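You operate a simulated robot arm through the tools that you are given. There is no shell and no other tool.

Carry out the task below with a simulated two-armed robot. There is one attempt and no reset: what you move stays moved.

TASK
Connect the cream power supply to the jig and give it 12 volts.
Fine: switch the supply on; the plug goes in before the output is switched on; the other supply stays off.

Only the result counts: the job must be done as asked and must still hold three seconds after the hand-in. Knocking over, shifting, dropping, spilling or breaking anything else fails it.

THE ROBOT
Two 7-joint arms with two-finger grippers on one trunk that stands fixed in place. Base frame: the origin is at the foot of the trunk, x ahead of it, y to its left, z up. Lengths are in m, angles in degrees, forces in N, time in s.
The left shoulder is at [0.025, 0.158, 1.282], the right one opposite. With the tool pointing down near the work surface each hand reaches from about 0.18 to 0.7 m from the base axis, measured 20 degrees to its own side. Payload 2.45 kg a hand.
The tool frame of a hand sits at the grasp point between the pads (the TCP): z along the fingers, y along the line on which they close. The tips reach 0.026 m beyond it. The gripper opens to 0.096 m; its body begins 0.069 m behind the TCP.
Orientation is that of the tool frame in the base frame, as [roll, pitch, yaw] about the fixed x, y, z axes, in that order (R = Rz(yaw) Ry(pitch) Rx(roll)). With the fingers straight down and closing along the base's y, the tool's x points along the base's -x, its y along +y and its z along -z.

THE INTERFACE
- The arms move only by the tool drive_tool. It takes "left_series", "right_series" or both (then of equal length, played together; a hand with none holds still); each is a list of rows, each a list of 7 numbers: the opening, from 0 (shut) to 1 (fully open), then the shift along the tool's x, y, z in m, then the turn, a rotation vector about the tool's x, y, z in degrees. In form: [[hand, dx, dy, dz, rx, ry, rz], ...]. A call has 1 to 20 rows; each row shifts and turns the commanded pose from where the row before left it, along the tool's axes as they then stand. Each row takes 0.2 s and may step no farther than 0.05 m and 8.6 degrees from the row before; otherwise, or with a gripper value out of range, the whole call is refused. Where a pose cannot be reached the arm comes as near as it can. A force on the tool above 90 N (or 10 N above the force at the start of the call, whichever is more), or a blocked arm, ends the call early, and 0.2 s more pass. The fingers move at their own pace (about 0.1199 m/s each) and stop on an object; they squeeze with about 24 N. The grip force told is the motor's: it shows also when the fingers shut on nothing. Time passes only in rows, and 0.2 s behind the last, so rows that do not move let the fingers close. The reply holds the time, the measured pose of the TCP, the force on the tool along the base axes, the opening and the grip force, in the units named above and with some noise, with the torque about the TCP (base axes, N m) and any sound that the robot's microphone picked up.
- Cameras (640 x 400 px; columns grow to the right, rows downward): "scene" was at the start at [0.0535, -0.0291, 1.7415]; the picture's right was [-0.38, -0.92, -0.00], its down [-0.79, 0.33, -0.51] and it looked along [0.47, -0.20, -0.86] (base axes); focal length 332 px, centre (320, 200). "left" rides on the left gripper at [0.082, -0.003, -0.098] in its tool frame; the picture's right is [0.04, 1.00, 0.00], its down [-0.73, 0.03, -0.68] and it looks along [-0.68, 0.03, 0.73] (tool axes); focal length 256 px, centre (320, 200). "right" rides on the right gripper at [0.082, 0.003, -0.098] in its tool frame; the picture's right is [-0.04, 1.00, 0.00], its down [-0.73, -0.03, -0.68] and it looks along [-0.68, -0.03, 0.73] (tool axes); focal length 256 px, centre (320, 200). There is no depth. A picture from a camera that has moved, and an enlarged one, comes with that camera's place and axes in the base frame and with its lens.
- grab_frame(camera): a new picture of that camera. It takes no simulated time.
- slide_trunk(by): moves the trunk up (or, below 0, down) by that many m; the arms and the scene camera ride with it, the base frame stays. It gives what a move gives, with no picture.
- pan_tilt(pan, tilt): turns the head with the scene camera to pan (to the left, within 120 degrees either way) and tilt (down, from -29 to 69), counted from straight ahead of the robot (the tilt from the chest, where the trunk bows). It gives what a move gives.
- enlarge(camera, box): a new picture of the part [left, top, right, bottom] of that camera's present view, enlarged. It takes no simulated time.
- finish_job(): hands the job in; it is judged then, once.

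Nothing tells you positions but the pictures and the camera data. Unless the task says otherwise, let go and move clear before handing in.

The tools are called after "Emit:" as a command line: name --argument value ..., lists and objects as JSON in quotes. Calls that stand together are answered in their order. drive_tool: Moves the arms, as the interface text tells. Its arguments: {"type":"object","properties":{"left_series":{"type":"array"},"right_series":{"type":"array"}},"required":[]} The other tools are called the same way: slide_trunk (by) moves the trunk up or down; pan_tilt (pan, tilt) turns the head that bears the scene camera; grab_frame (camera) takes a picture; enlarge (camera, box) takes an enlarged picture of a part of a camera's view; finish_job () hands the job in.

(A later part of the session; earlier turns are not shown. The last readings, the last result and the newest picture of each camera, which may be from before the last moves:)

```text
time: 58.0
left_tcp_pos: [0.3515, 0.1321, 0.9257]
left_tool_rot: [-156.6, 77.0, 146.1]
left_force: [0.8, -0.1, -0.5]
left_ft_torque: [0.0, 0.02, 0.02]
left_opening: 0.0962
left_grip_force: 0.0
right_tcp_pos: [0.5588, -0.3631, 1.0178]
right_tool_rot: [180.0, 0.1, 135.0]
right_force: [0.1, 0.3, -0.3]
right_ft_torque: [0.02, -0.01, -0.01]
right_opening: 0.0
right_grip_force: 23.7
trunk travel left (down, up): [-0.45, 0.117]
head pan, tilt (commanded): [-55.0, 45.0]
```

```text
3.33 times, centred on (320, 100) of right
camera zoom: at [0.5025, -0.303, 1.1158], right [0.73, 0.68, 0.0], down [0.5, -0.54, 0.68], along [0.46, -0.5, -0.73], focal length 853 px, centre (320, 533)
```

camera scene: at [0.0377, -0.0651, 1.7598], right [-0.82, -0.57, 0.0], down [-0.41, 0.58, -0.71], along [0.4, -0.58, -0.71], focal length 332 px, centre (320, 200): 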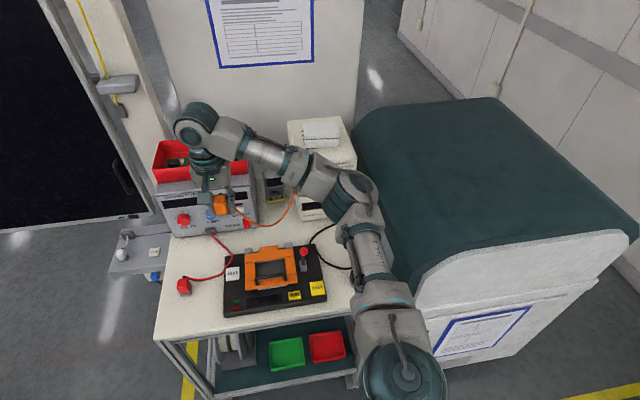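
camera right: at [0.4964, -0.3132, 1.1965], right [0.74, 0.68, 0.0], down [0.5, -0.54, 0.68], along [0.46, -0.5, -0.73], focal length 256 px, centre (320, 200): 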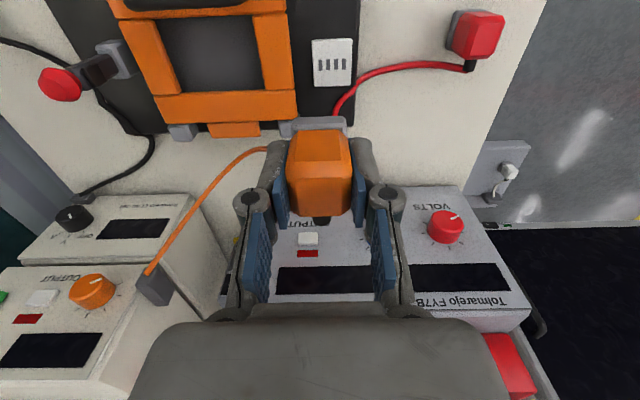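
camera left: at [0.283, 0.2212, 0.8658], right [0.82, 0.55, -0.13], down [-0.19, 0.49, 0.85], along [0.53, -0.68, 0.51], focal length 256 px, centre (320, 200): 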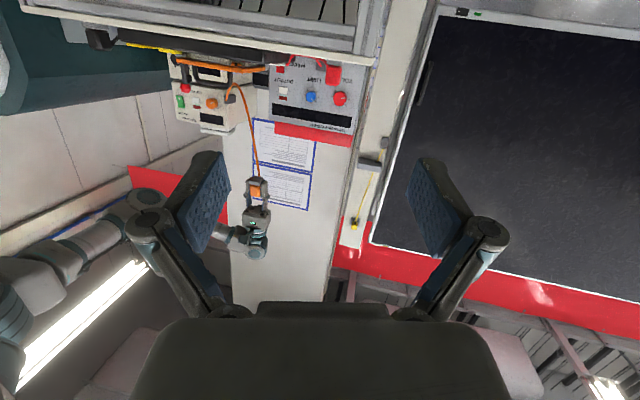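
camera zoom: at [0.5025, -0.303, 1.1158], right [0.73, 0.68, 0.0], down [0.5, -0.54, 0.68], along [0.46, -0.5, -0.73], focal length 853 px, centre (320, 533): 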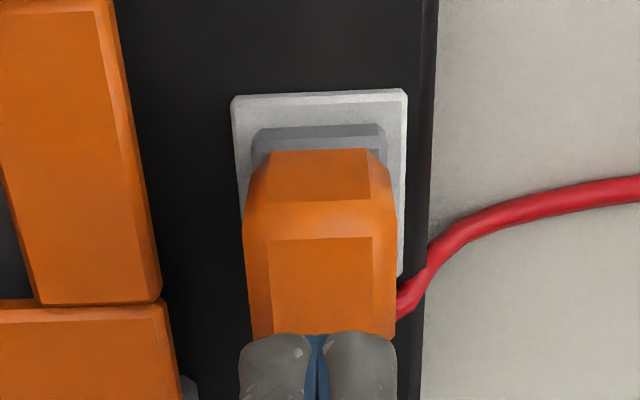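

Emit:
drive_tool --right_series '[[0, 0, 0, 0.028, 0, 0, 0], [0, 0, 0, 0.005, 0, 0, 0], [0, 0, 0, 0.002, 0, 0, 0], [0, 0, 0, 0.002, 0, 0, 0], [0, 0, 0, 0.002, 0, 0, 0]]'

Emit:
enlarge --camera "right" --box '[240, 60, 400, 180]'

```text
time: 59.2
left_tcp_pos: [0.3492, 0.1334, 0.9266]
left_tool_rot: [-156.6, 77.1, 146.1]
left_force: [0.2, -0.3, -0.6]
left_ft_torque: [0.02, 0.02, 0.02]
left_opening: 0.0958
left_grip_force: 0.2
right_tcp_pos: [0.5585, -0.3623, 0.9849]
right_tool_rot: [179.7, 0.7, 135.0]
right_force: [6.4, -9.2, 47.8]
right_ft_torque: [-0.12, -0.05, -0.03]
right_opening: 0.0061
right_grip_force: 23.8
trunk travel left (down, up): [-0.45, 0.117]
head pan, tilt (commanded): [-55.0, 45.0]
```

```text
3.33 times, centred on (320, 120) of right
camera zoom: at [0.5011, -0.3018, 1.0821], right [0.74, 0.68, 0.01], down [0.49, -0.54, 0.69], along [0.47, -0.5, -0.72], focal length 853 px, centre (320, 467)
```

zoom: 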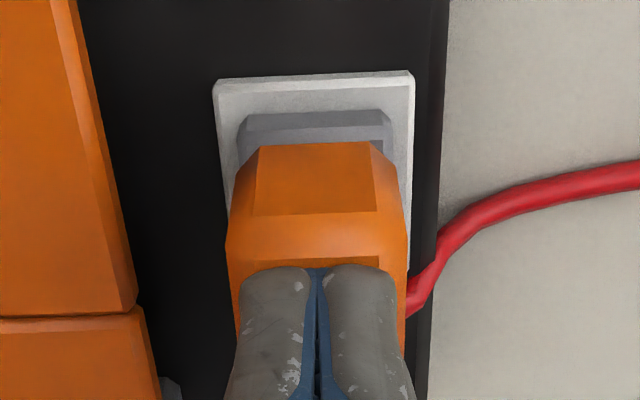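

Still nothing at 48 N, so force isn't the limit. Possibly after popping out, the latch only re-arms when the plug is taken well clear. I'll re-grip, lift it ~6 cm, and come back down aligned.

Emit:
drive_tool --right_series '[[0, 0, 0, -0.006, 0, 0, 0], [0, 0, 0, -0.03, 0, 0, 0], [0.42, 0, 0, 0, 0, 0, 0], [0.42, 0, 0, 0, 0, 0, 0]]'

Emit:
enlarge --camera "right" --box '[240, 40, 400, 160]'

```text
time: 60.2
left_tcp_pos: [0.3526, 0.1337, 0.9245]
left_tool_rot: [-156.6, 76.8, 146.3]
left_force: [0.5, 0.0, -0.3]
left_ft_torque: [-0.01, 0.01, 0.02]
left_opening: 0.0961
left_grip_force: 0.1
right_tcp_pos: [0.5588, -0.3634, 1.0123]
right_tool_rot: [-179.8, 0.1, 135.0]
right_force: [0.7, 0.4, -0.2]
right_ft_torque: [0.01, 0.0, 0.01]
right_opening: 0.0399
right_grip_force: 0.0
trunk travel left (down, up): [-0.45, 0.117]
head pan, tilt (commanded): [-55.0, 45.0]
```

```text
3.33 times, centred on (320, 100) of right
camera zoom: at [0.5032, -0.3025, 1.1112], right [0.73, 0.68, 0.0], down [0.5, -0.54, 0.68], along [0.46, -0.5, -0.73], focal length 853 px, centre (320, 533)
```

zoom: 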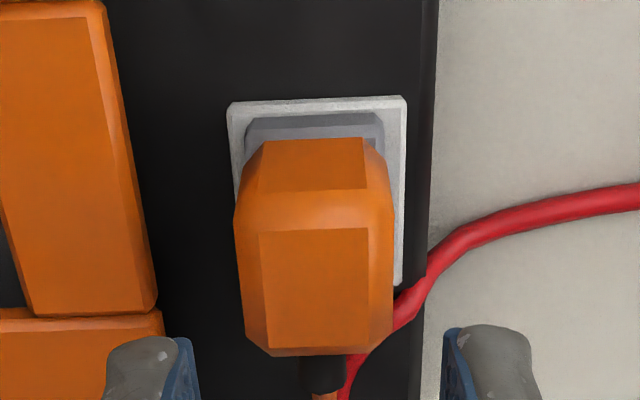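

Emit:
drive_tool --right_series '[[0.42, 0.003, -0.001, 0.025, 0, 0, 0], [0.42, 0, 0, 0.025, 0, 0, 0], [0.42, 0, 0, 0.014, 0, 0, 0], [0.42, 0, 0, 0, 0, 0, 0], [0, 0, 0, 0, 0, 0, 0], [0, 0, 0, 0, 0, 0, 0], [0, 0, 0, -0.01, 0, 0, 0], [0, 0, 0, -0.03, 0, 0, 0], [0, 0, 0, -0.03, 0, 0, 0], [0, 0, 0, -0.01, 0, 0, 0], [0, 0, 0, 0, 0, 0, 0]]'

Emit:
enlarge --camera "right" --box '[240, 40, 400, 160]'

Emit:
enlarge --camera "scene" --box '[190, 190, 350, 320]'

```text
time: 62.6
left_tcp_pos: [0.3516, 0.1321, 0.9255]
left_tool_rot: [-156.6, 76.8, 146.1]
left_force: [1.2, 0.7, -0.7]
left_ft_torque: [0.03, 0.01, -0.03]
left_opening: 0.0958
left_grip_force: 0.1
right_tcp_pos: [0.5562, -0.3617, 1.0289]
right_tool_rot: [179.9, 0.1, 135.0]
right_force: [0.2, 0.2, -0.2]
right_ft_torque: [-0.01, 0.01, -0.01]
right_opening: 0.0288
right_grip_force: 24.0
trunk travel left (down, up): [-0.45, 0.117]
head pan, tilt (commanded): [-55.0, 45.0]
```

```text
3.33 times, centred on (320, 100) of right
camera zoom: at [0.5, -0.3017, 1.1274], right [0.73, 0.68, 0.0], down [0.5, -0.54, 0.68], along [0.46, -0.5, -0.73], focal length 853 px, centre (320, 533)
```

zoom: 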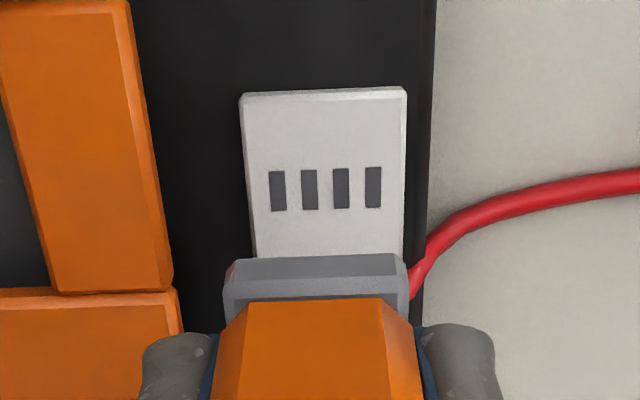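

```text
3.08 times, centred on (270, 255) of scene
camera zoom: at [0.0383, -0.0646, 1.7598], right [-0.82, -0.57, 0.0], down [-0.41, 0.58, -0.71], along [0.4, -0.58, -0.71], focal length 1021 px, centre (474, 31)
```

zoom: 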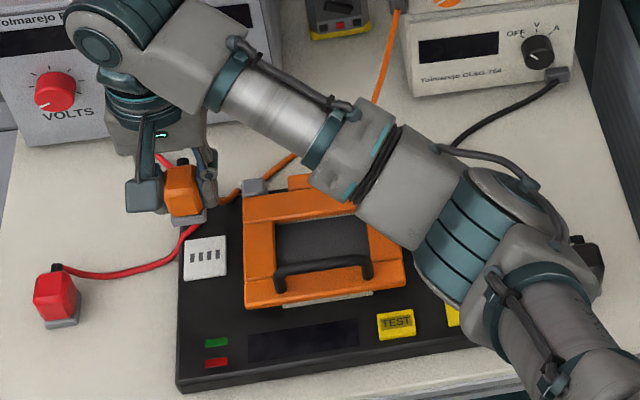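

The latch zone is clear and the slots are visible again: slots are 2.7 mm back and 1.1 mm left of the plug. Correcting and coming down to ~1 cm above.

Emit:
drive_tool --right_series '[[0, -0.0027, 0.0011, 0.03, 0, 0, 0], [0, 0, 0, 0.03, 0, 0, 0], [0, 0, 0, 0.01, 0, 0, 0], [0, 0, 0, 0, 0, 0, 0]]'

Emit:
enlarge --camera "right" --box '[260, 60, 380, 150]'

```text
time: 63.6
left_tcp_pos: [0.3524, 0.1322, 0.9254]
left_tool_rot: [-156.6, 76.9, 146.2]
left_force: [-0.5, 1.3, -0.1]
left_ft_torque: [0.0, -0.01, -0.01]
left_opening: 0.0962
left_grip_force: 0.0
right_tcp_pos: [0.5581, -0.3644, 0.9589]
right_tool_rot: [-179.9, 0.1, 135.0]
right_force: [-0.4, 0.4, -0.3]
right_ft_torque: [0.0, -0.02, 0.01]
right_opening: 0.0291
right_grip_force: 23.1
trunk travel left (down, up): [-0.45, 0.117]
head pan, tilt (commanded): [-55.0, 45.0]
```

```text
4.44 times, centred on (320, 105) of right
camera zoom: at [0.5028, -0.3031, 1.0571], right [0.73, 0.68, 0.0], down [0.5, -0.54, 0.68], along [0.46, -0.5, -0.73], focal length 1138 px, centre (320, 622)
```

zoom: 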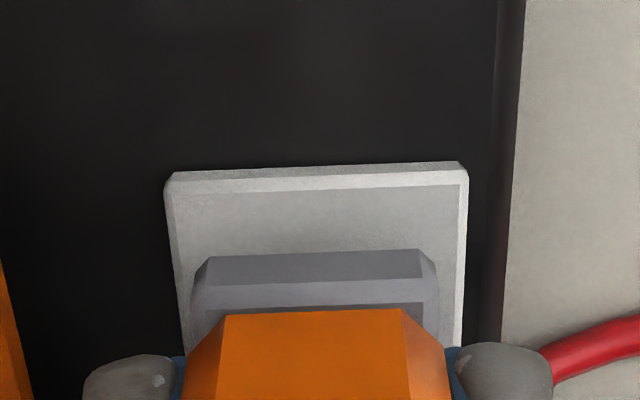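

Emit:
drive_tool --right_series '[[0, -0.0015, 0, 0.004, 0, 0, 0], [0, 0, 0, 0.005, 0, 0, 0], [0, 0, 0, 0.003, 0, 0, 0], [0, 0, 0, 0.003, 0, 0, 0]]'

Emit:
enlarge --camera "right" --box '[260, 70, 380, 160]'

```text
time: 64.6
left_tcp_pos: [0.3507, 0.1331, 0.926]
left_tool_rot: [-156.6, 77.0, 146.0]
left_force: [1.2, 0.8, 0.0]
left_ft_torque: [-0.01, -0.01, 0.03]
left_opening: 0.096
left_grip_force: 0.0
right_tcp_pos: [0.5589, -0.3635, 0.9486]
right_tool_rot: [179.7, 0.6, 134.8]
right_force: [-2.2, -3.9, 26.5]
right_ft_torque: [0.04, 0.28, 0.05]
right_opening: 0.029
right_grip_force: 24.1
trunk travel left (down, up): [-0.45, 0.117]
head pan, tilt (commanded): [-55.0, 45.0]
heard: snap
```

```text
4.44 times, centred on (320, 115) of right
camera zoom: at [0.5026, -0.3029, 1.0469], right [0.74, 0.68, 0.0], down [0.49, -0.54, 0.69], along [0.47, -0.5, -0.73], focal length 1138 px, centre (320, 578)
```

zoom: 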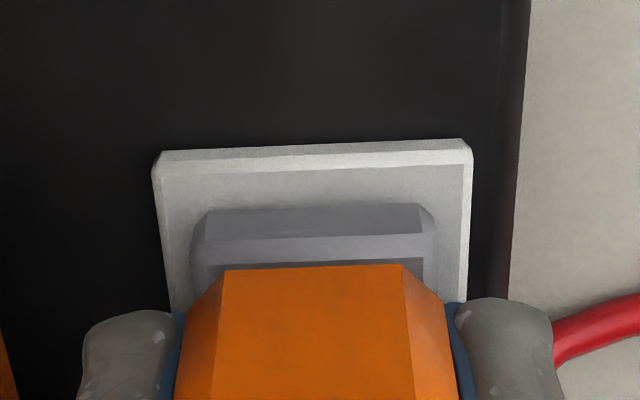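

Snap again — latched. Keeping a light downward load, I'll open the fingers first, then rise.

Emit:
drive_tool --right_series '[[0, 0, 0, -0.001, 0, 0, 0], [0.38, 0, 0, 0, 0, 0, 0], [0.38, 0, 0, 0, 0, 0, 0]]'

Emit:
enlarge --camera "right" --box '[220, 60, 420, 240]'

```text
time: 65.4
left_tcp_pos: [0.3522, 0.1327, 0.9259]
left_tool_rot: [-156.8, 76.9, 146.0]
left_force: [0.2, 0.6, -0.2]
left_ft_torque: [0.0, 0.0, 0.01]
left_opening: 0.096
left_grip_force: 0.1
right_tcp_pos: [0.5593, -0.3644, 0.9444]
right_tool_rot: [-180.0, 0.0, 135.0]
right_force: [-0.9, 0.0, -0.5]
right_ft_torque: [0.04, -0.02, -0.02]
right_opening: 0.0363
right_grip_force: 0.1
trunk travel left (down, up): [-0.45, 0.117]
head pan, tilt (commanded): [-55.0, 45.0]
```

```text
2.22 times, centred on (320, 150) of right
camera zoom: at [0.5031, -0.3043, 1.0435], right [0.73, 0.68, 0.0], down [0.5, -0.54, 0.68], along [0.46, -0.5, -0.73], focal length 569 px, centre (320, 311)
```

zoom: 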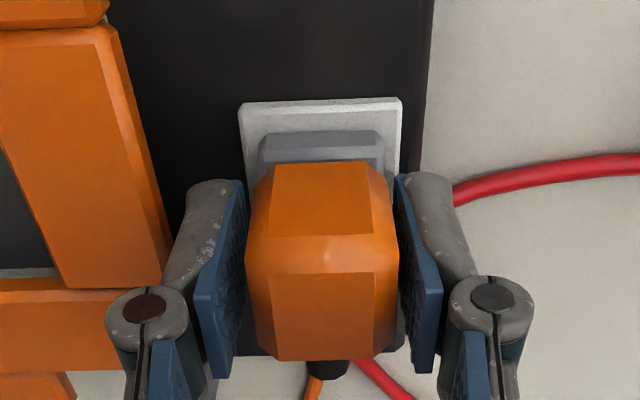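

The plug stayed latched when I let go. I'll rise clear and look at it, then turn to the supply.

Emit:
drive_tool --right_series '[[0.38, 0, 0, -0.01, 0, 0, 0], [0.38, 0, 0, -0.03, 0, 0, 0], [0.38, 0, 0, -0.04, 0, 0, 0], [0.38, 0, 0, -0.05, 0, 0, 0], [0.38, 0, 0, -0.05, 0, 0, 0], [0.38, 0.03, 0, -0.02, 0, 0, 0]]'

Emit:
grab_frame --camera "right"

Emit:
enlarge --camera "scene" --box '[150, 180, 350, 320]'

```text
time: 66.8
left_tcp_pos: [0.3503, 0.1312, 0.9255]
left_tool_rot: [-156.7, 76.9, 146.0]
left_force: [-0.1, -0.3, -0.8]
left_ft_torque: [-0.01, -0.01, 0.01]
left_opening: 0.0961
left_grip_force: 0.0
right_tcp_pos: [0.5365, -0.3422, 1.1467]
right_tool_rot: [-179.9, 0.0, 134.9]
right_force: [-0.7, 0.0, -0.1]
right_ft_torque: [-0.02, -0.02, 0.01]
right_opening: 0.0366
right_grip_force: 0.1
trunk travel left (down, up): [-0.45, 0.117]
head pan, tilt (commanded): [-55.0, 45.0]
```

```text
taken
camera right: at [0.4814, -0.2825, 1.2447], right [0.74, 0.68, 0.0], down [0.5, -0.54, 0.68], along [0.46, -0.5, -0.73], focal length 256 px, centre (320, 200)
```

right: 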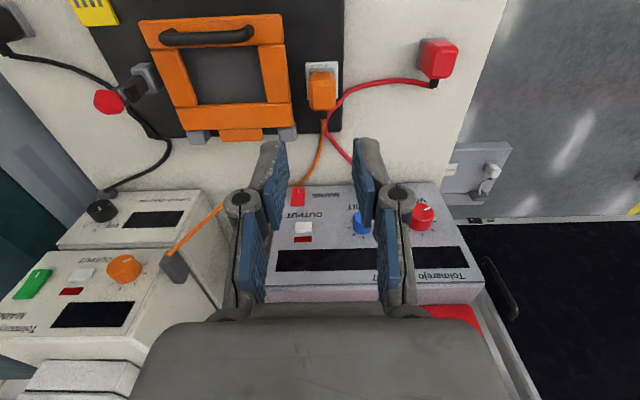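

```text
2.86 times, centred on (250, 250) of scene
camera zoom: at [0.0363, -0.0642, 1.7599], right [-0.82, -0.57, 0.0], down [-0.41, 0.58, -0.71], along [0.4, -0.58, -0.71], focal length 948 px, centre (520, 57)
```

zoom: 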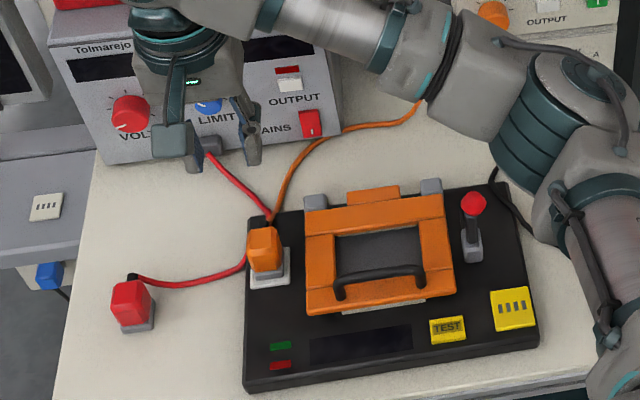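

The plug is seated in the white socket. Now I'll carry the right hand in front of the cream supply and tilt it forward so its camera faces the panel.

Emit:
drive_tool --right_series '[[0.38, 0, 0, -0.04, 0, 0, 0], [0.2, -0.012, -0.0441, -0.005, 0, 0, 0], [0, -0.012, -0.0441, 0, 0, 0, 0], [0, -0.012, -0.0441, 0, 0, 0, 0], [0, -0.012, -0.0441, 0, 0, 0, 0], [0, -0.012, -0.0441, 0, 0, 0, 0], [0, -0.012, -0.0441, 0, 0, 0, 0], [0, 0, 0, 0, 0, -7.5, 0], [0, 0, 0, 0, 0, -7.5, 0], [0, 0, 0, 0, 0, -7.5, 0], [0, 0, 0, 0, 0, -7.5, 0], [0, 0, 0, 0, 0, -7.5, 0], [0, 0, 0, 0, 0, -7.5, 0]]'

Emit:
grab_frame --camera "right"

Emit:
grab_frame --camera "scene"

```text
time: 69.6
left_tcp_pos: [0.3519, 0.1318, 0.9259]
left_tool_rot: [-156.9, 76.9, 145.9]
left_force: [-1.1, 0.6, 0.1]
left_ft_torque: [0.05, 0.01, -0.05]
left_opening: 0.0959
left_grip_force: 0.1
right_tcp_pos: [0.4011, -0.5824, 1.1904]
right_tool_rot: [179.8, 45.2, 134.9]
right_force: [0.0, -1.1, -0.1]
right_ft_torque: [0.01, 0.0, -0.02]
right_opening: 0.0
right_grip_force: 24.2
trunk travel left (down, up): [-0.45, 0.117]
head pan, tilt (commanded): [-55.0, 45.0]
```

```text
taken
camera right: at [0.3139, -0.4896, 1.202], right [0.73, 0.69, 0.03], down [0.0, -0.05, 1.0], along [0.69, -0.73, -0.04], focal length 256 px, centre (320, 200)
```

right: 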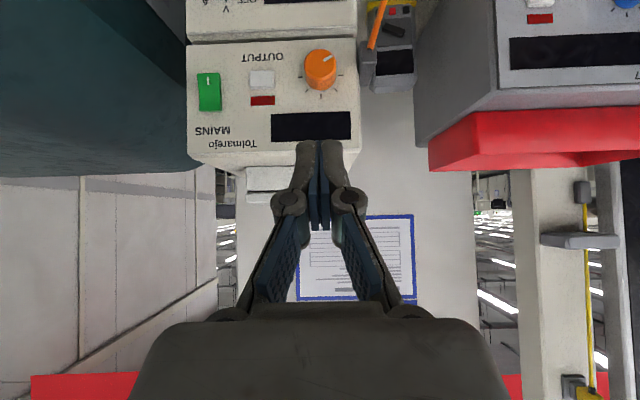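

```text
taken
camera scene: at [0.035, -0.0662, 1.7598], right [-0.82, -0.57, 0.0], down [-0.41, 0.58, -0.71], along [0.4, -0.58, -0.71], focal length 332 px, centre (320, 200)
```

scene: 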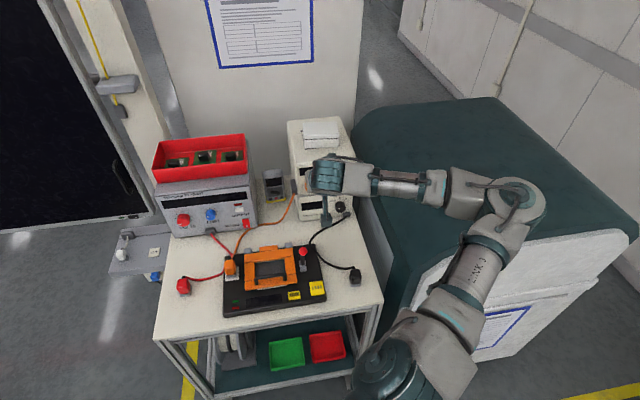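

The camera now looks straight at the supply panel (image upside-down). Enlarging for detail.

Emit:
enlarge --camera "right" --box '[180, 0, 380, 170]'

Emit:
enlarge --camera "scene" --box '[280, 110, 370, 220]'

```text
2.35 times, centred on (280, 85) of right
camera zoom: at [0.3139, -0.4896, 1.202], right [0.73, 0.69, 0.03], down [0.0, -0.05, 1.0], along [0.69, -0.73, -0.04], focal length 602 px, centre (414, 471)
```

zoom: 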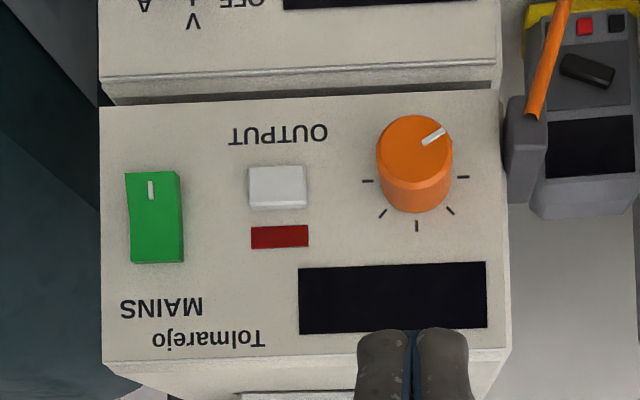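

```text
3.64 times, centred on (325, 165) of scene
camera zoom: at [0.035, -0.0662, 1.7598], right [-0.82, -0.57, 0.0], down [-0.41, 0.58, -0.71], along [0.4, -0.58, -0.71], focal length 1206 px, centre (302, 327)
```

zoom: 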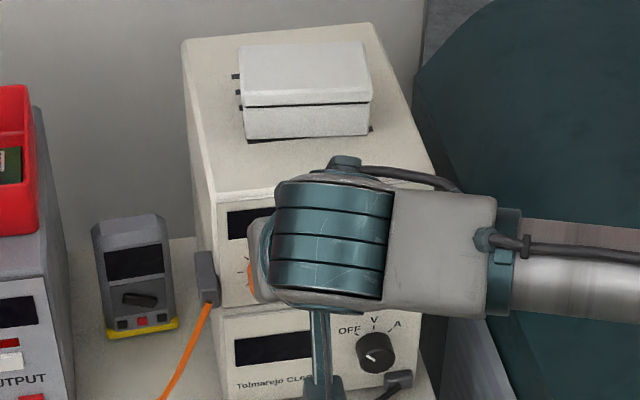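

Panel geometry is consistent with my earlier estimates. First I'll switch MAINS on: stage the closed fingertips 3 cm in front of the green rocker, at its lower ("I") half.

Emit:
drive_tool --right_series '[[0, 0.0057, -0.0229, 0.0277, 0, 0, 0], [0, 0.0057, -0.0229, 0.0277, 0, 0, 0], [0, 0.0057, -0.0229, 0.0277, 0, 0, 0], [0, 0.0057, -0.0229, 0.0277, 0, 0, 0], [0, 0.0057, -0.0229, 0.0277, 0, 0, 0], [0, 0, 0, 0, 0, 0, 0]]'

Emit:
grab_frame --camera "right"

Emit:
grab_frame --camera "scene"

```text
time: 71.0
left_tcp_pos: [0.3527, 0.1311, 0.927]
left_tool_rot: [-156.9, 76.7, 145.9]
left_force: [-0.1, 0.0, 0.1]
left_ft_torque: [-0.01, -0.02, 0.04]
left_opening: 0.0959
left_grip_force: 0.0
right_tcp_pos: [0.3764, -0.7183, 1.0711]
right_tool_rot: [-180.0, 45.1, 134.9]
right_force: [-1.1, -0.1, 0.2]
right_ft_torque: [0.01, 0.01, 0.01]
right_opening: 0.0
right_grip_force: 24.2
trunk travel left (down, up): [-0.45, 0.117]
head pan, tilt (commanded): [-55.0, 45.0]
```

```text
taken
camera right: at [0.2889, -0.6255, 1.0838], right [0.73, 0.69, 0.03], down [0.01, -0.05, 1.0], along [0.69, -0.73, -0.04], focal length 256 px, centre (320, 200)
```

right: 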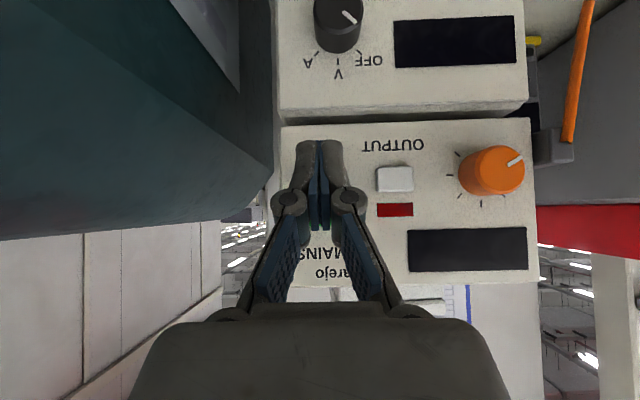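

```text
taken
camera scene: at [0.0355, -0.0682, 1.7597], right [-0.82, -0.57, 0.0], down [-0.41, 0.58, -0.71], along [0.4, -0.58, -0.71], focal length 332 px, centre (320, 200)
```

scene: 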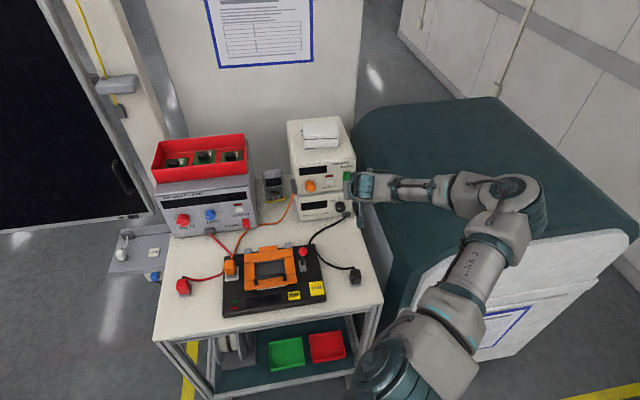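

Emit:
enlarge --camera "right" --box '[260, 100, 440, 250]'

Emit:
enlarge --camera "scene" --box '[280, 110, 380, 220]'

```text
2.67 times, centred on (350, 175) of right
camera zoom: at [0.2889, -0.6255, 1.0838], right [0.73, 0.69, 0.03], down [0.01, -0.05, 1.0], along [0.69, -0.73, -0.04], focal length 683 px, centre (240, 267)
```

zoom: 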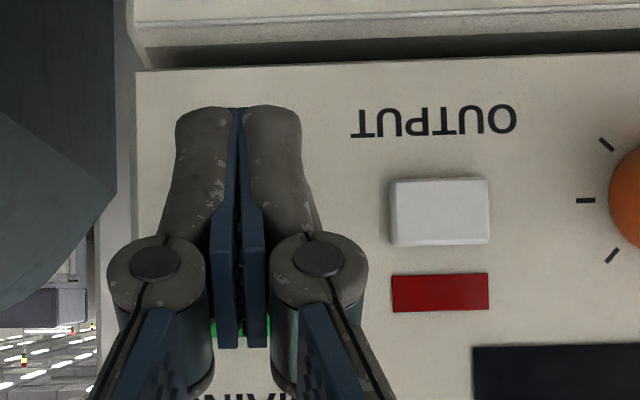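

```text
3.64 times, centred on (330, 165) of scene
camera zoom: at [0.0355, -0.0682, 1.7597], right [-0.82, -0.57, 0.0], down [-0.41, 0.58, -0.71], along [0.4, -0.58, -0.71], focal length 1206 px, centre (284, 327)
```

zoom: 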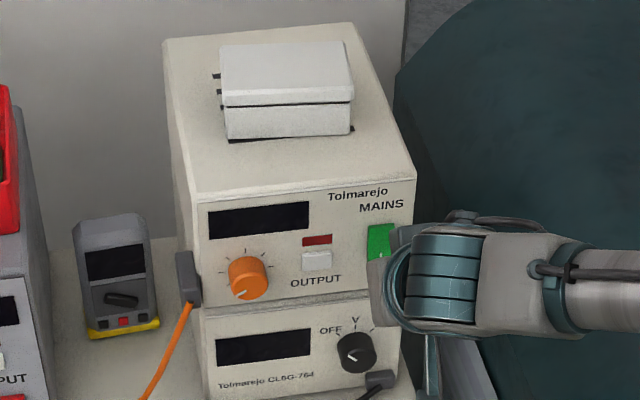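

The fingertips are lined up with the rocker. Advancing to just short of it, then pressing in small steps.

Emit:
drive_tool --right_series '[[0, -0.0099, 0, 0.0057, 0, 0, 0], [0, -0.0078, 0, 0.0078, 0, 0, 0], [0, -0.0021, 0, 0.0021, 0, 0, 0], [0, -0.0021, 0, 0.0021, 0, 0, 0]]'

Emit:
enlarge --camera "right" --box '[260, 100, 440, 250]'

```text
time: 72.0
left_tcp_pos: [0.3509, 0.131, 0.9262]
left_tool_rot: [-156.8, 76.8, 146.0]
left_force: [-0.1, 0.8, 0.5]
left_ft_torque: [0.0, -0.02, -0.05]
left_opening: 0.0961
left_grip_force: 0.2
right_tcp_pos: [0.3973, -0.7382, 1.0754]
right_tool_rot: [-179.9, 45.1, 134.9]
right_force: [0.1, 0.8, -0.1]
right_ft_torque: [0.03, 0.04, 0.0]
right_opening: 0.0001
right_grip_force: 28.6
trunk travel left (down, up): [-0.45, 0.117]
head pan, tilt (commanded): [-55.0, 45.0]
heard: click
```

```text
2.67 times, centred on (350, 175) of right
camera zoom: at [0.3085, -0.6456, 1.0871], right [0.73, 0.69, 0.03], down [0.0, -0.05, 1.0], along [0.69, -0.73, -0.04], focal length 683 px, centre (240, 267)
```

zoom: 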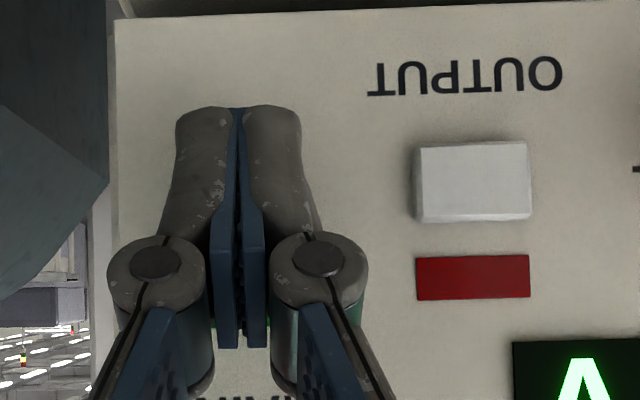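

Click — the display is lit, so MAINS is on. Backing off and reading the display.

Emit:
drive_tool --right_series '[[0, 0.0071, 0, -0.0071, 0, 0, 0], [0, 0.0141, 0, -0.0141, 0, 0, 0], [0, 0.0282, 0.02, -0.0282, 0, 0, 0], [0, 0.0282, 0.02, -0.0282, 0, 0, 0]]'

Emit:
grab_frame --camera "right"

Emit:
enlarge --camera "scene" --box '[280, 110, 380, 220]'

```text
time: 73.0
left_tcp_pos: [0.3516, 0.1336, 0.9258]
left_tool_rot: [-156.7, 76.9, 146.1]
left_force: [0.1, 0.3, -0.6]
left_ft_torque: [-0.04, 0.0, 0.0]
left_opening: 0.0962
left_grip_force: 0.1
right_tcp_pos: [0.3456, -0.6299, 1.0762]
right_tool_rot: [180.0, 45.2, 134.9]
right_force: [0.3, 0.6, -0.2]
right_ft_torque: [-0.04, 0.02, 0.02]
right_opening: 0.0
right_grip_force: 28.3
trunk travel left (down, up): [-0.45, 0.117]
head pan, tilt (commanded): [-55.0, 45.0]
```

```text
taken
camera right: at [0.2575, -0.537, 1.0877], right [0.73, 0.69, 0.03], down [0.0, -0.04, 1.0], along [0.69, -0.73, -0.04], focal length 256 px, centre (320, 200)
```

right: 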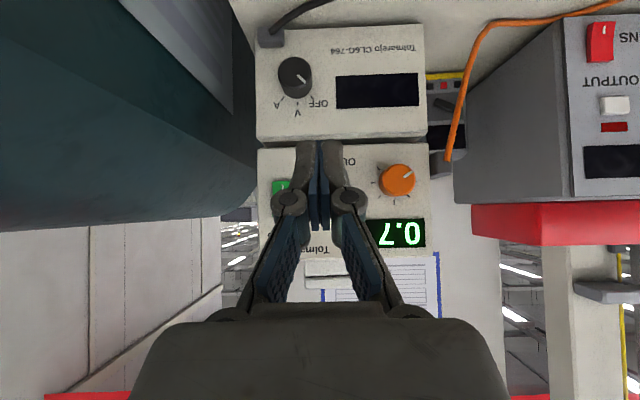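

```text
3.64 times, centred on (330, 165) of scene
camera zoom: at [0.0344, -0.0643, 1.7599], right [-0.82, -0.57, 0.0], down [-0.41, 0.58, -0.71], along [0.41, -0.58, -0.71], focal length 1206 px, centre (284, 327)
```

zoom: 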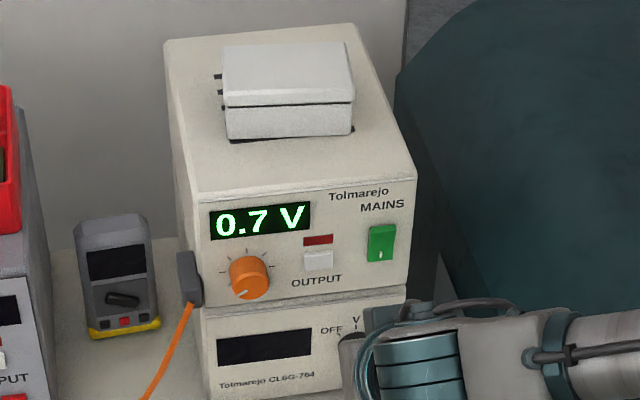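

The supply is on and reads 0.7 V. Next the orange knob: I need its axis precisely, so I'll enlarge this near-level view.

Emit:
enlarge --camera "right" --box '[340, 130, 460, 260]'

Emit:
enlarge --camera "right" --box '[240, 0, 480, 200]'

```text
3.08 times, centred on (400, 195) of right
camera zoom: at [0.2575, -0.537, 1.0877], right [0.73, 0.69, 0.03], down [0.0, -0.04, 1.0], along [0.69, -0.73, -0.04], focal length 788 px, centre (74, 215)
```

zoom: 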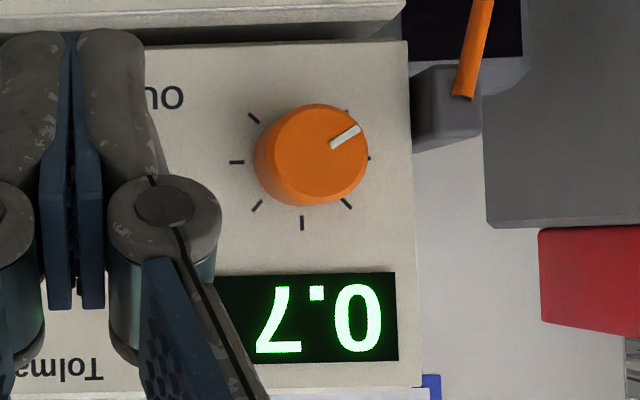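

```text
2.00 times, centred on (360, 100) of right
camera zoom: at [0.2575, -0.537, 1.0877], right [0.73, 0.69, 0.03], down [0.0, -0.04, 1.0], along [0.69, -0.73, -0.04], focal length 512 px, centre (240, 400)
```

zoom: 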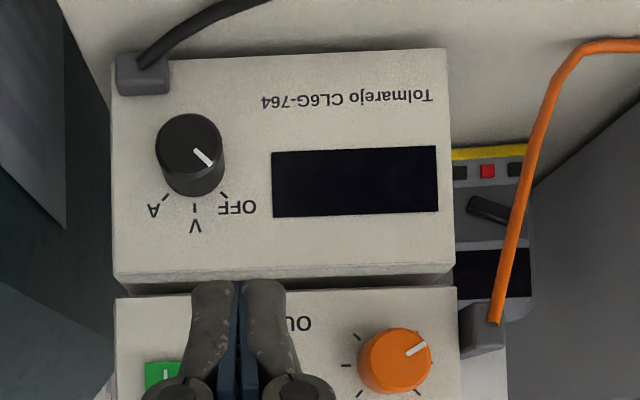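

Knob axis estimate: about (along-panel −0.1275, z 1.0615), face ~18 mm proud of the panel. I'll tilt the hand to near-horizontal and stage it in front of the knob with the fingers partly open.

Emit:
drive_tool --right_series '[[0, 0, 0, 0, 0, -7.5, 0], [0, 0, 0, 0, 0, -7.5, 0], [0.3, 0, 0, 0, 0, -7.5, 0], [0.44, 0, 0, 0, 0, -7.5, 0], [0.44, -0.0004, 0.0245, 0.0175, 0, 0, 0], [0.44, -0.0004, 0.0245, 0.0175, 0, 0, 0], [0.44, -0.0004, 0.0245, 0.0175, 0, 0, 0], [0.44, 0, 0, 0, 0, 0, 0]]'

Emit:
grab_frame --camera "right"

Emit:
grab_frame --camera "scene"

```text
time: 74.8
left_tcp_pos: [0.3504, 0.1306, 0.9254]
left_tool_rot: [-156.9, 76.9, 146.0]
left_force: [-0.5, 0.2, 0.2]
left_ft_torque: [-0.01, 0.01, -0.02]
left_opening: 0.0957
left_grip_force: 0.1
right_tcp_pos: [0.4334, -0.6164, 1.0619]
right_tool_rot: [179.9, 75.1, 135.0]
right_force: [0.0, -0.1, -0.7]
right_ft_torque: [-0.03, 0.01, -0.01]
right_opening: 0.0423
right_grip_force: 0.0
trunk travel left (down, up): [-0.45, 0.117]
head pan, tilt (commanded): [-55.0, 45.0]
```

```text
taken
camera right: at [0.3537, -0.5309, 1.0088], right [0.71, 0.7, 0.04], down [-0.35, 0.31, 0.88], along [0.61, -0.64, 0.47], focal length 256 px, centre (320, 200)
```

right: 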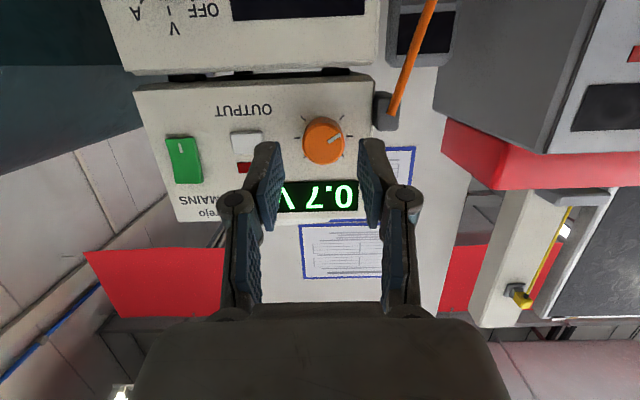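

```text
taken
camera scene: at [0.0354, -0.0668, 1.7598], right [-0.82, -0.57, 0.0], down [-0.41, 0.58, -0.71], along [0.4, -0.58, -0.71], focal length 332 px, centre (320, 200)
```

scene: 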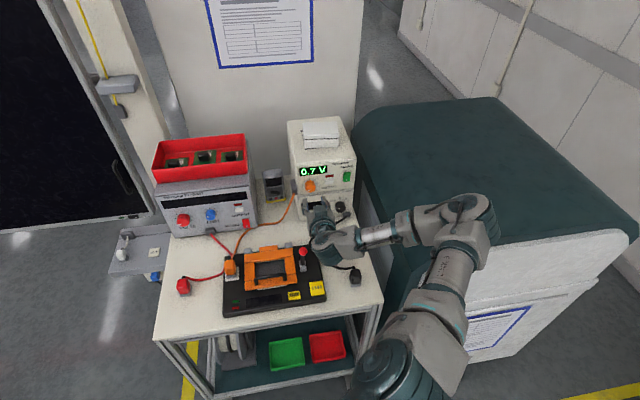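

Emit:
enlarge --camera "right" --box '[270, 80, 410, 220]'

Emit:
enlarge --camera "scene" --box '[280, 110, 380, 220]'

```text
2.86 times, centred on (340, 150) of right
camera zoom: at [0.3537, -0.5309, 1.0088], right [0.71, 0.7, 0.04], down [-0.35, 0.31, 0.88], along [0.61, -0.64, 0.47], focal length 731 px, centre (263, 343)
```

zoom: 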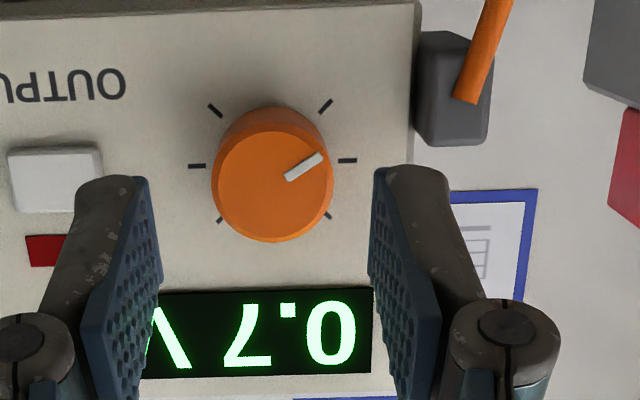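

```text
3.64 times, centred on (330, 165) of scene
camera zoom: at [0.0354, -0.0668, 1.7598], right [-0.82, -0.57, 0.0], down [-0.41, 0.58, -0.71], along [0.4, -0.58, -0.71], focal length 1206 px, centre (284, 327)
```

zoom: 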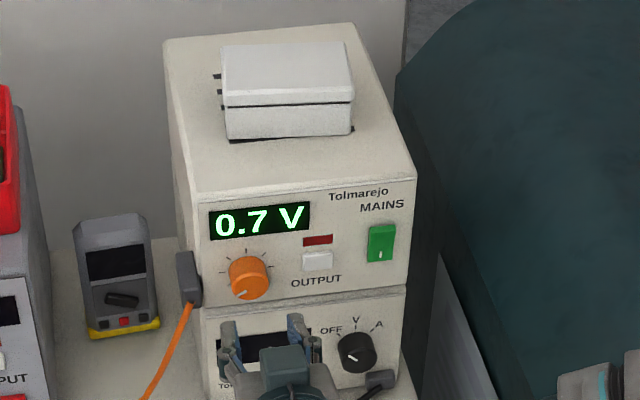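

The hand is 1.6 mm off the knob axis sideways; otherwise well placed. I'll correct that and pre-rotate the hand counter-clockwise by 64° about the knob axis so I have room to turn clockwise.

Emit:
drive_tool --right_series '[[0.44, 0, 0.0016, 0, 0, 0, 0], [0.44, 0, 0, 0, 2.07, 0, -7.73], [0.44, 0, 0, 0, 2.07, 0, -7.73], [0.44, 0, 0, 0, 2.07, 0, -7.73], [0.44, 0, 0, 0, 2.07, 0, -7.73], [0.44, 0, 0, 0, 2.07, 0, -7.73], [0.44, 0, 0, 0, 2.07, 0, -7.73], [0.44, 0, 0, 0, 2.07, 0, -7.73], [0.44, 0, 0, 0, 2.07, 0, -7.73], [0.44, 0, 0, 0, 0, 0, 0]]'

Emit:
grab_frame --camera "right"

Emit:
enlarge --camera "scene" --box '[260, 110, 420, 300]'

```text
time: 77.0
left_tcp_pos: [0.3528, 0.1301, 0.9254]
left_tool_rot: [-157.0, 76.8, 145.9]
left_force: [0.3, 0.8, -0.8]
left_ft_torque: [-0.01, 0.0, 0.01]
left_opening: 0.0961
left_grip_force: 0.1
right_tcp_pos: [0.4361, -0.6156, 1.0616]
right_tool_rot: [-97.0, 24.9, -151.5]
right_force: [-1.7, -0.9, 0.6]
right_ft_torque: [0.0, 0.02, 0.0]
right_opening: 0.0423
right_grip_force: 0.0
trunk travel left (down, up): [-0.45, 0.117]
head pan, tilt (commanded): [-55.0, 45.0]
```

```text
taken
camera right: at [0.3204, -0.5657, 1.0362], right [0.34, 0.32, -0.88], down [0.22, 0.88, 0.41], along [0.91, -0.34, 0.23], focal length 256 px, centre (320, 200)
```

right: 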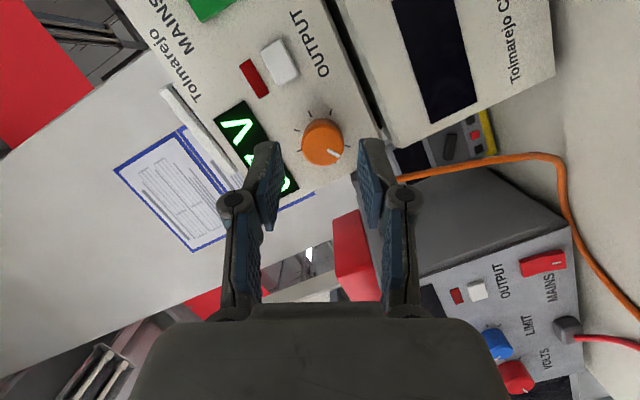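

```text
2.11 times, centred on (340, 205) of scene
camera zoom: at [0.036, -0.0665, 1.7598], right [-0.82, -0.57, 0.0], down [-0.41, 0.58, -0.71], along [0.4, -0.58, -0.71], focal length 698 px, centre (278, 190)
```

zoom: 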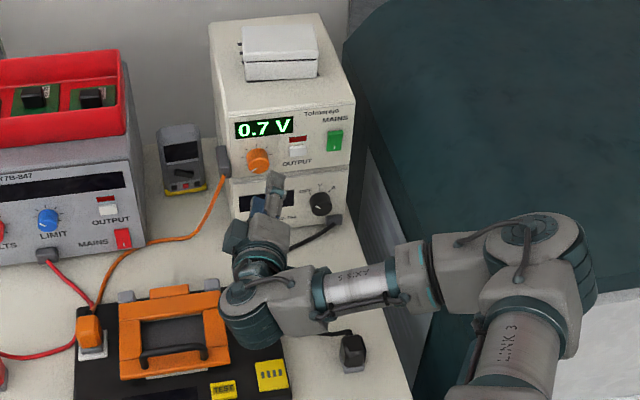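

Emit:
enlarge --camera "right" --box '[250, 80, 400, 220]'

```text
2.86 times, centred on (325, 150) of right
camera zoom: at [0.3204, -0.5657, 1.0362], right [0.34, 0.32, -0.88], down [0.22, 0.88, 0.41], along [0.91, -0.34, 0.23], focal length 731 px, centre (306, 343)
```

zoom: 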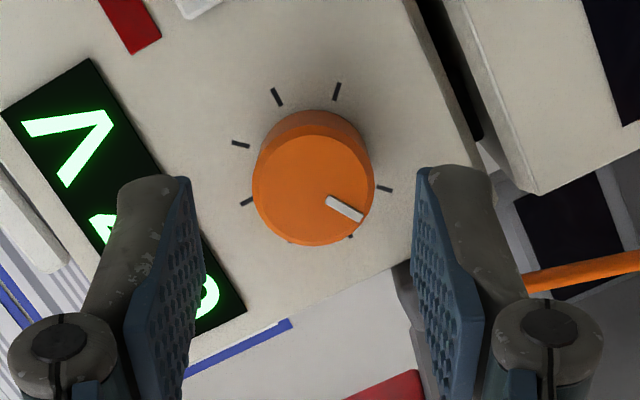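

The knob sits between the fingers within 1 mm. Advancing along the knob axis.

Emit:
drive_tool --right_series '[[0.44, -0.0039, 0.0008, 0.0145, 0, 0, 0], [0.44, -0.0039, 0, 0.0145, 0, 0, 0], [0.44, -0.0039, 0, 0.0145, 0, 0, 0], [0.44, 0, 0, 0, 0, 0, 0]]'

Emit:
enlarge --camera "right" --box '[240, 80, 400, 220]'

```text
time: 78.0
left_tcp_pos: [0.3522, 0.131, 0.9243]
left_tool_rot: [-156.9, 76.8, 145.8]
left_force: [0.0, 0.1, 1.1]
left_ft_torque: [-0.03, -0.02, 0.0]
left_opening: 0.096
left_grip_force: 0.0
right_tcp_pos: [0.468, -0.6461, 1.0603]
right_tool_rot: [-97.1, 25.0, -151.5]
right_force: [0.2, 0.2, 0.1]
right_ft_torque: [-0.01, 0.05, 0.0]
right_opening: 0.0422
right_grip_force: 0.1
trunk travel left (down, up): [-0.45, 0.117]
head pan, tilt (commanded): [-55.0, 45.0]
```

```text
2.86 times, centred on (320, 150) of right
camera zoom: at [0.3526, -0.5972, 1.035], right [0.34, 0.33, -0.88], down [0.22, 0.88, 0.41], along [0.91, -0.34, 0.23], focal length 731 px, centre (320, 343)
```

zoom: 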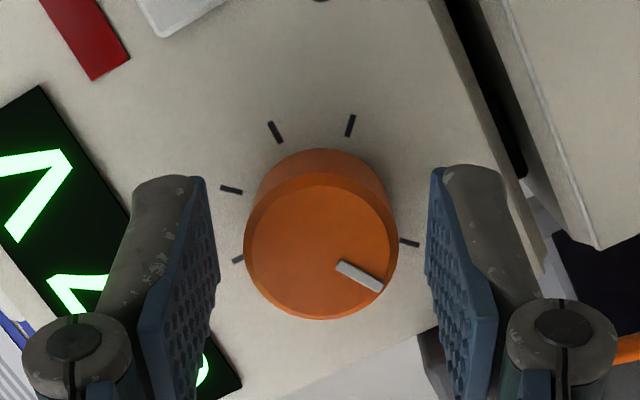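

Emit:
drive_tool --right_series '[[0.44, -0.0016, 0, 0.0058, 0, 0, 0], [0.44, -0.0013, 0, 0.0048, 0, 0, 0], [0.44, 0, 0, 0, 0, 0, 0]]'

Emit:
enlarge --camera "right" --box '[240, 80, 400, 220]'

```text
time: 78.8
left_tcp_pos: [0.3513, 0.1311, 0.9254]
left_tool_rot: [-156.8, 76.8, 145.9]
left_force: [0.1, -0.3, -0.6]
left_ft_torque: [0.02, -0.01, -0.02]
left_opening: 0.0963
left_grip_force: 0.0
right_tcp_pos: [0.4755, -0.6541, 1.0617]
right_tool_rot: [-97.1, 25.1, -151.5]
right_force: [0.7, -0.1, -0.4]
right_ft_torque: [-0.02, 0.0, -0.01]
right_opening: 0.0426
right_grip_force: 0.1
trunk travel left (down, up): [-0.45, 0.117]
head pan, tilt (commanded): [-55.0, 45.0]
```

```text
2.86 times, centred on (320, 150) of right
camera zoom: at [0.3607, -0.6052, 1.0352], right [0.34, 0.33, -0.88], down [0.22, 0.88, 0.41], along [0.91, -0.34, 0.23], focal length 731 px, centre (320, 343)
```

zoom: 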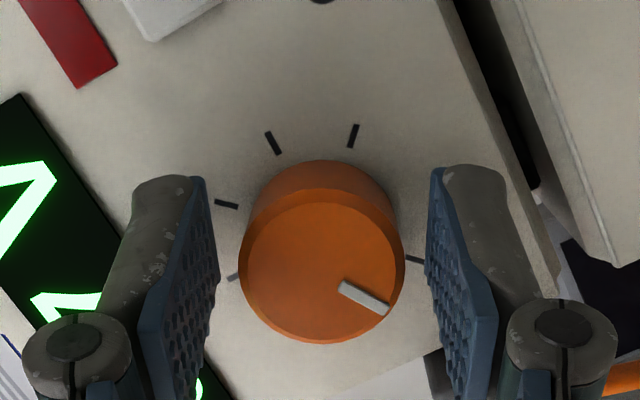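

Emit:
drive_tool --right_series '[[0.44, -0.0008, 0, 0.0029, 0, 0, 0], [0.3, 0, 0, 0, 0, 0, 0], [0, 0, 0, 0, 0, 0, 0], [0, 0, 0, 0, 0, 0, 0]]'

Emit:
enlarge --camera "right" --box '[240, 80, 400, 220]'

Emit:
enlarge --camera "scene" --box '[280, 110, 380, 220]'

```text
time: 79.8
left_tcp_pos: [0.3514, 0.1313, 0.9254]
left_tool_rot: [-156.9, 76.9, 145.9]
left_force: [-0.4, 0.0, -0.5]
left_ft_torque: [0.03, -0.01, -0.02]
left_opening: 0.0959
left_grip_force: 0.1
right_tcp_pos: [0.479, -0.6571, 1.0605]
right_tool_rot: [-97.1, 25.1, -151.6]
right_force: [-1.5, 0.8, 0.4]
right_ft_torque: [-0.04, 0.03, -0.03]
right_opening: 0.031
right_grip_force: 44.7
trunk travel left (down, up): [-0.45, 0.117]
head pan, tilt (commanded): [-55.0, 45.0]
```

```text
2.86 times, centred on (320, 150) of right
camera zoom: at [0.3627, -0.6071, 1.0351], right [0.34, 0.33, -0.88], down [0.22, 0.88, 0.41], along [0.91, -0.34, 0.23], focal length 731 px, centre (320, 343)
```

zoom: 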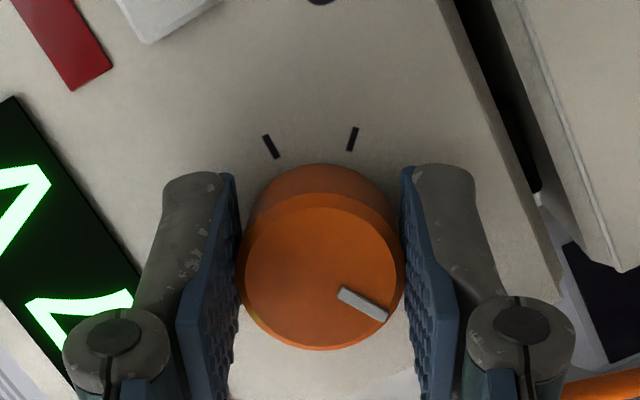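

```text
3.64 times, centred on (330, 165) of scene
camera zoom: at [0.0362, -0.0664, 1.7598], right [-0.82, -0.57, 0.0], down [-0.41, 0.58, -0.71], along [0.4, -0.58, -0.71], focal length 1206 px, centre (284, 327)
```

zoom: 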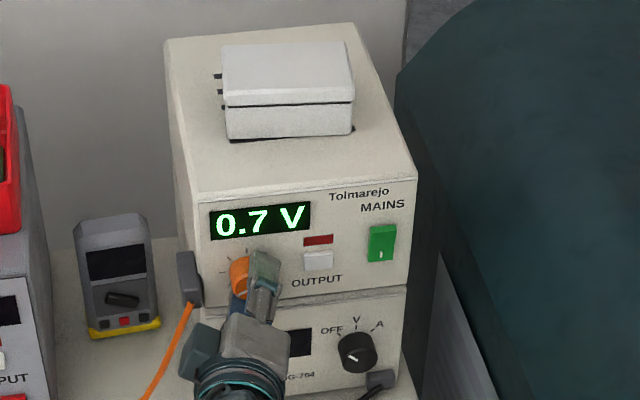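

Gripped the knob (31 mm) with no side load. Turning clockwise 16° to see how the reading responds.

Emit:
drive_tool --right_series '[[0, 0, 0, 0, -2.07, 0, 7.73], [0, 0, 0, 0, -2.07, 0, 7.73], [0, 0, 0, 0, 0, 0, 0]]'

Emit:
enlarge --camera "scene" --box '[280, 110, 380, 220]'

```text
time: 80.6
left_tcp_pos: [0.3518, 0.1297, 0.9252]
left_tool_rot: [-156.8, 76.8, 146.0]
left_force: [-0.8, -0.6, 0.1]
left_ft_torque: [-0.02, -0.01, 0.01]
left_opening: 0.0961
left_grip_force: 0.1
right_tcp_pos: [0.478, -0.6564, 1.0609]
right_tool_rot: [-103.1, 40.2, -154.8]
right_force: [-2.2, 1.1, -2.5]
right_ft_torque: [0.08, 0.07, -0.1]
right_opening: 0.0311
right_grip_force: 44.9
trunk travel left (down, up): [-0.45, 0.117]
head pan, tilt (commanded): [-55.0, 45.0]
```

```text
3.64 times, centred on (330, 165) of scene
camera zoom: at [0.0361, -0.0666, 1.7597], right [-0.82, -0.57, 0.0], down [-0.41, 0.58, -0.71], along [0.4, -0.58, -0.71], focal length 1206 px, centre (284, 327)
```

zoom: 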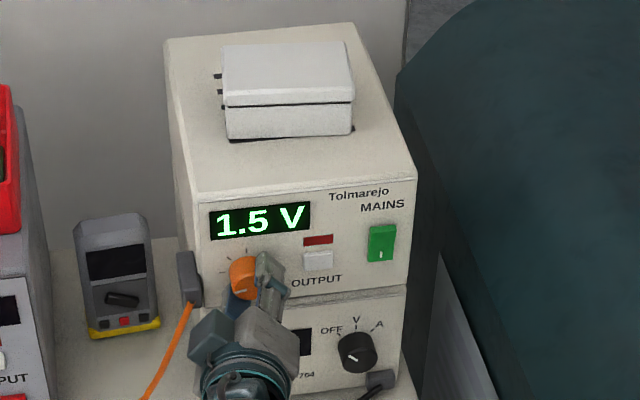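

Reading rose to 1.5 V. Continuing clockwise.

Emit:
drive_tool --right_series '[[0, 0, 0, 0, -2.07, 0, 7.73], [0, 0, 0, 0, -2.07, 0, 7.73], [0, 0, 0, 0, -2.07, 0, 7.73], [0, 0, 0, 0, -2.07, 0, 7.73], [0, 0, 0, 0, 0, 0, 0]]'

Emit:
enlarge --camera "scene" --box '[280, 110, 380, 220]'

Emit:
enlarge --camera "right" --box '[240, 80, 400, 220]'

```text
time: 81.8
left_tcp_pos: [0.3514, 0.1299, 0.9262]
left_tool_rot: [-157.0, 76.9, 145.8]
left_force: [-0.6, -0.8, 0.6]
left_ft_torque: [0.03, -0.02, 0.01]
left_opening: 0.096
left_grip_force: 0.1
right_tcp_pos: [0.4786, -0.6571, 1.0615]
right_tool_rot: [-132.2, 68.2, -179.4]
right_force: [-5.3, -0.3, -3.5]
right_ft_torque: [0.0, -0.01, 0.05]
right_opening: 0.0315
right_grip_force: 45.1
trunk travel left (down, up): [-0.45, 0.117]
head pan, tilt (commanded): [-55.0, 45.0]
```

```text
3.64 times, centred on (330, 165) of scene
camera zoom: at [0.0349, -0.0676, 1.7597], right [-0.82, -0.57, 0.0], down [-0.41, 0.58, -0.71], along [0.4, -0.58, -0.71], focal length 1206 px, centre (284, 327)
```

zoom: 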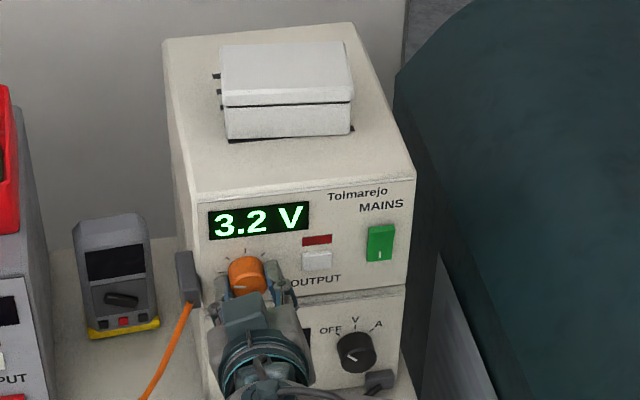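

```text
2.86 times, centred on (320, 150) of right
camera zoom: at [0.3873, -0.5825, 1.0095], right [0.69, 0.68, -0.24], down [-0.18, 0.48, 0.86], along [0.7, -0.55, 0.46], focal length 731 px, centre (320, 343)
```

zoom: 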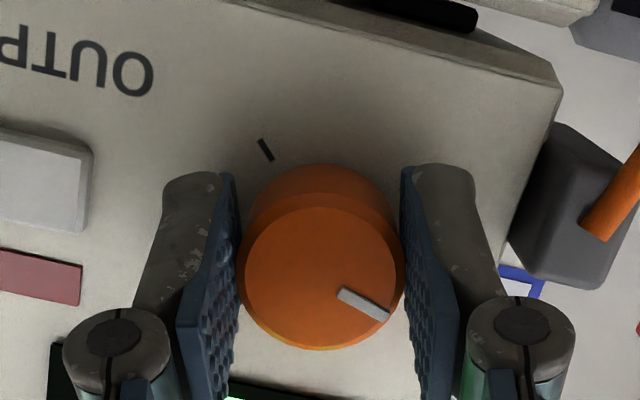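

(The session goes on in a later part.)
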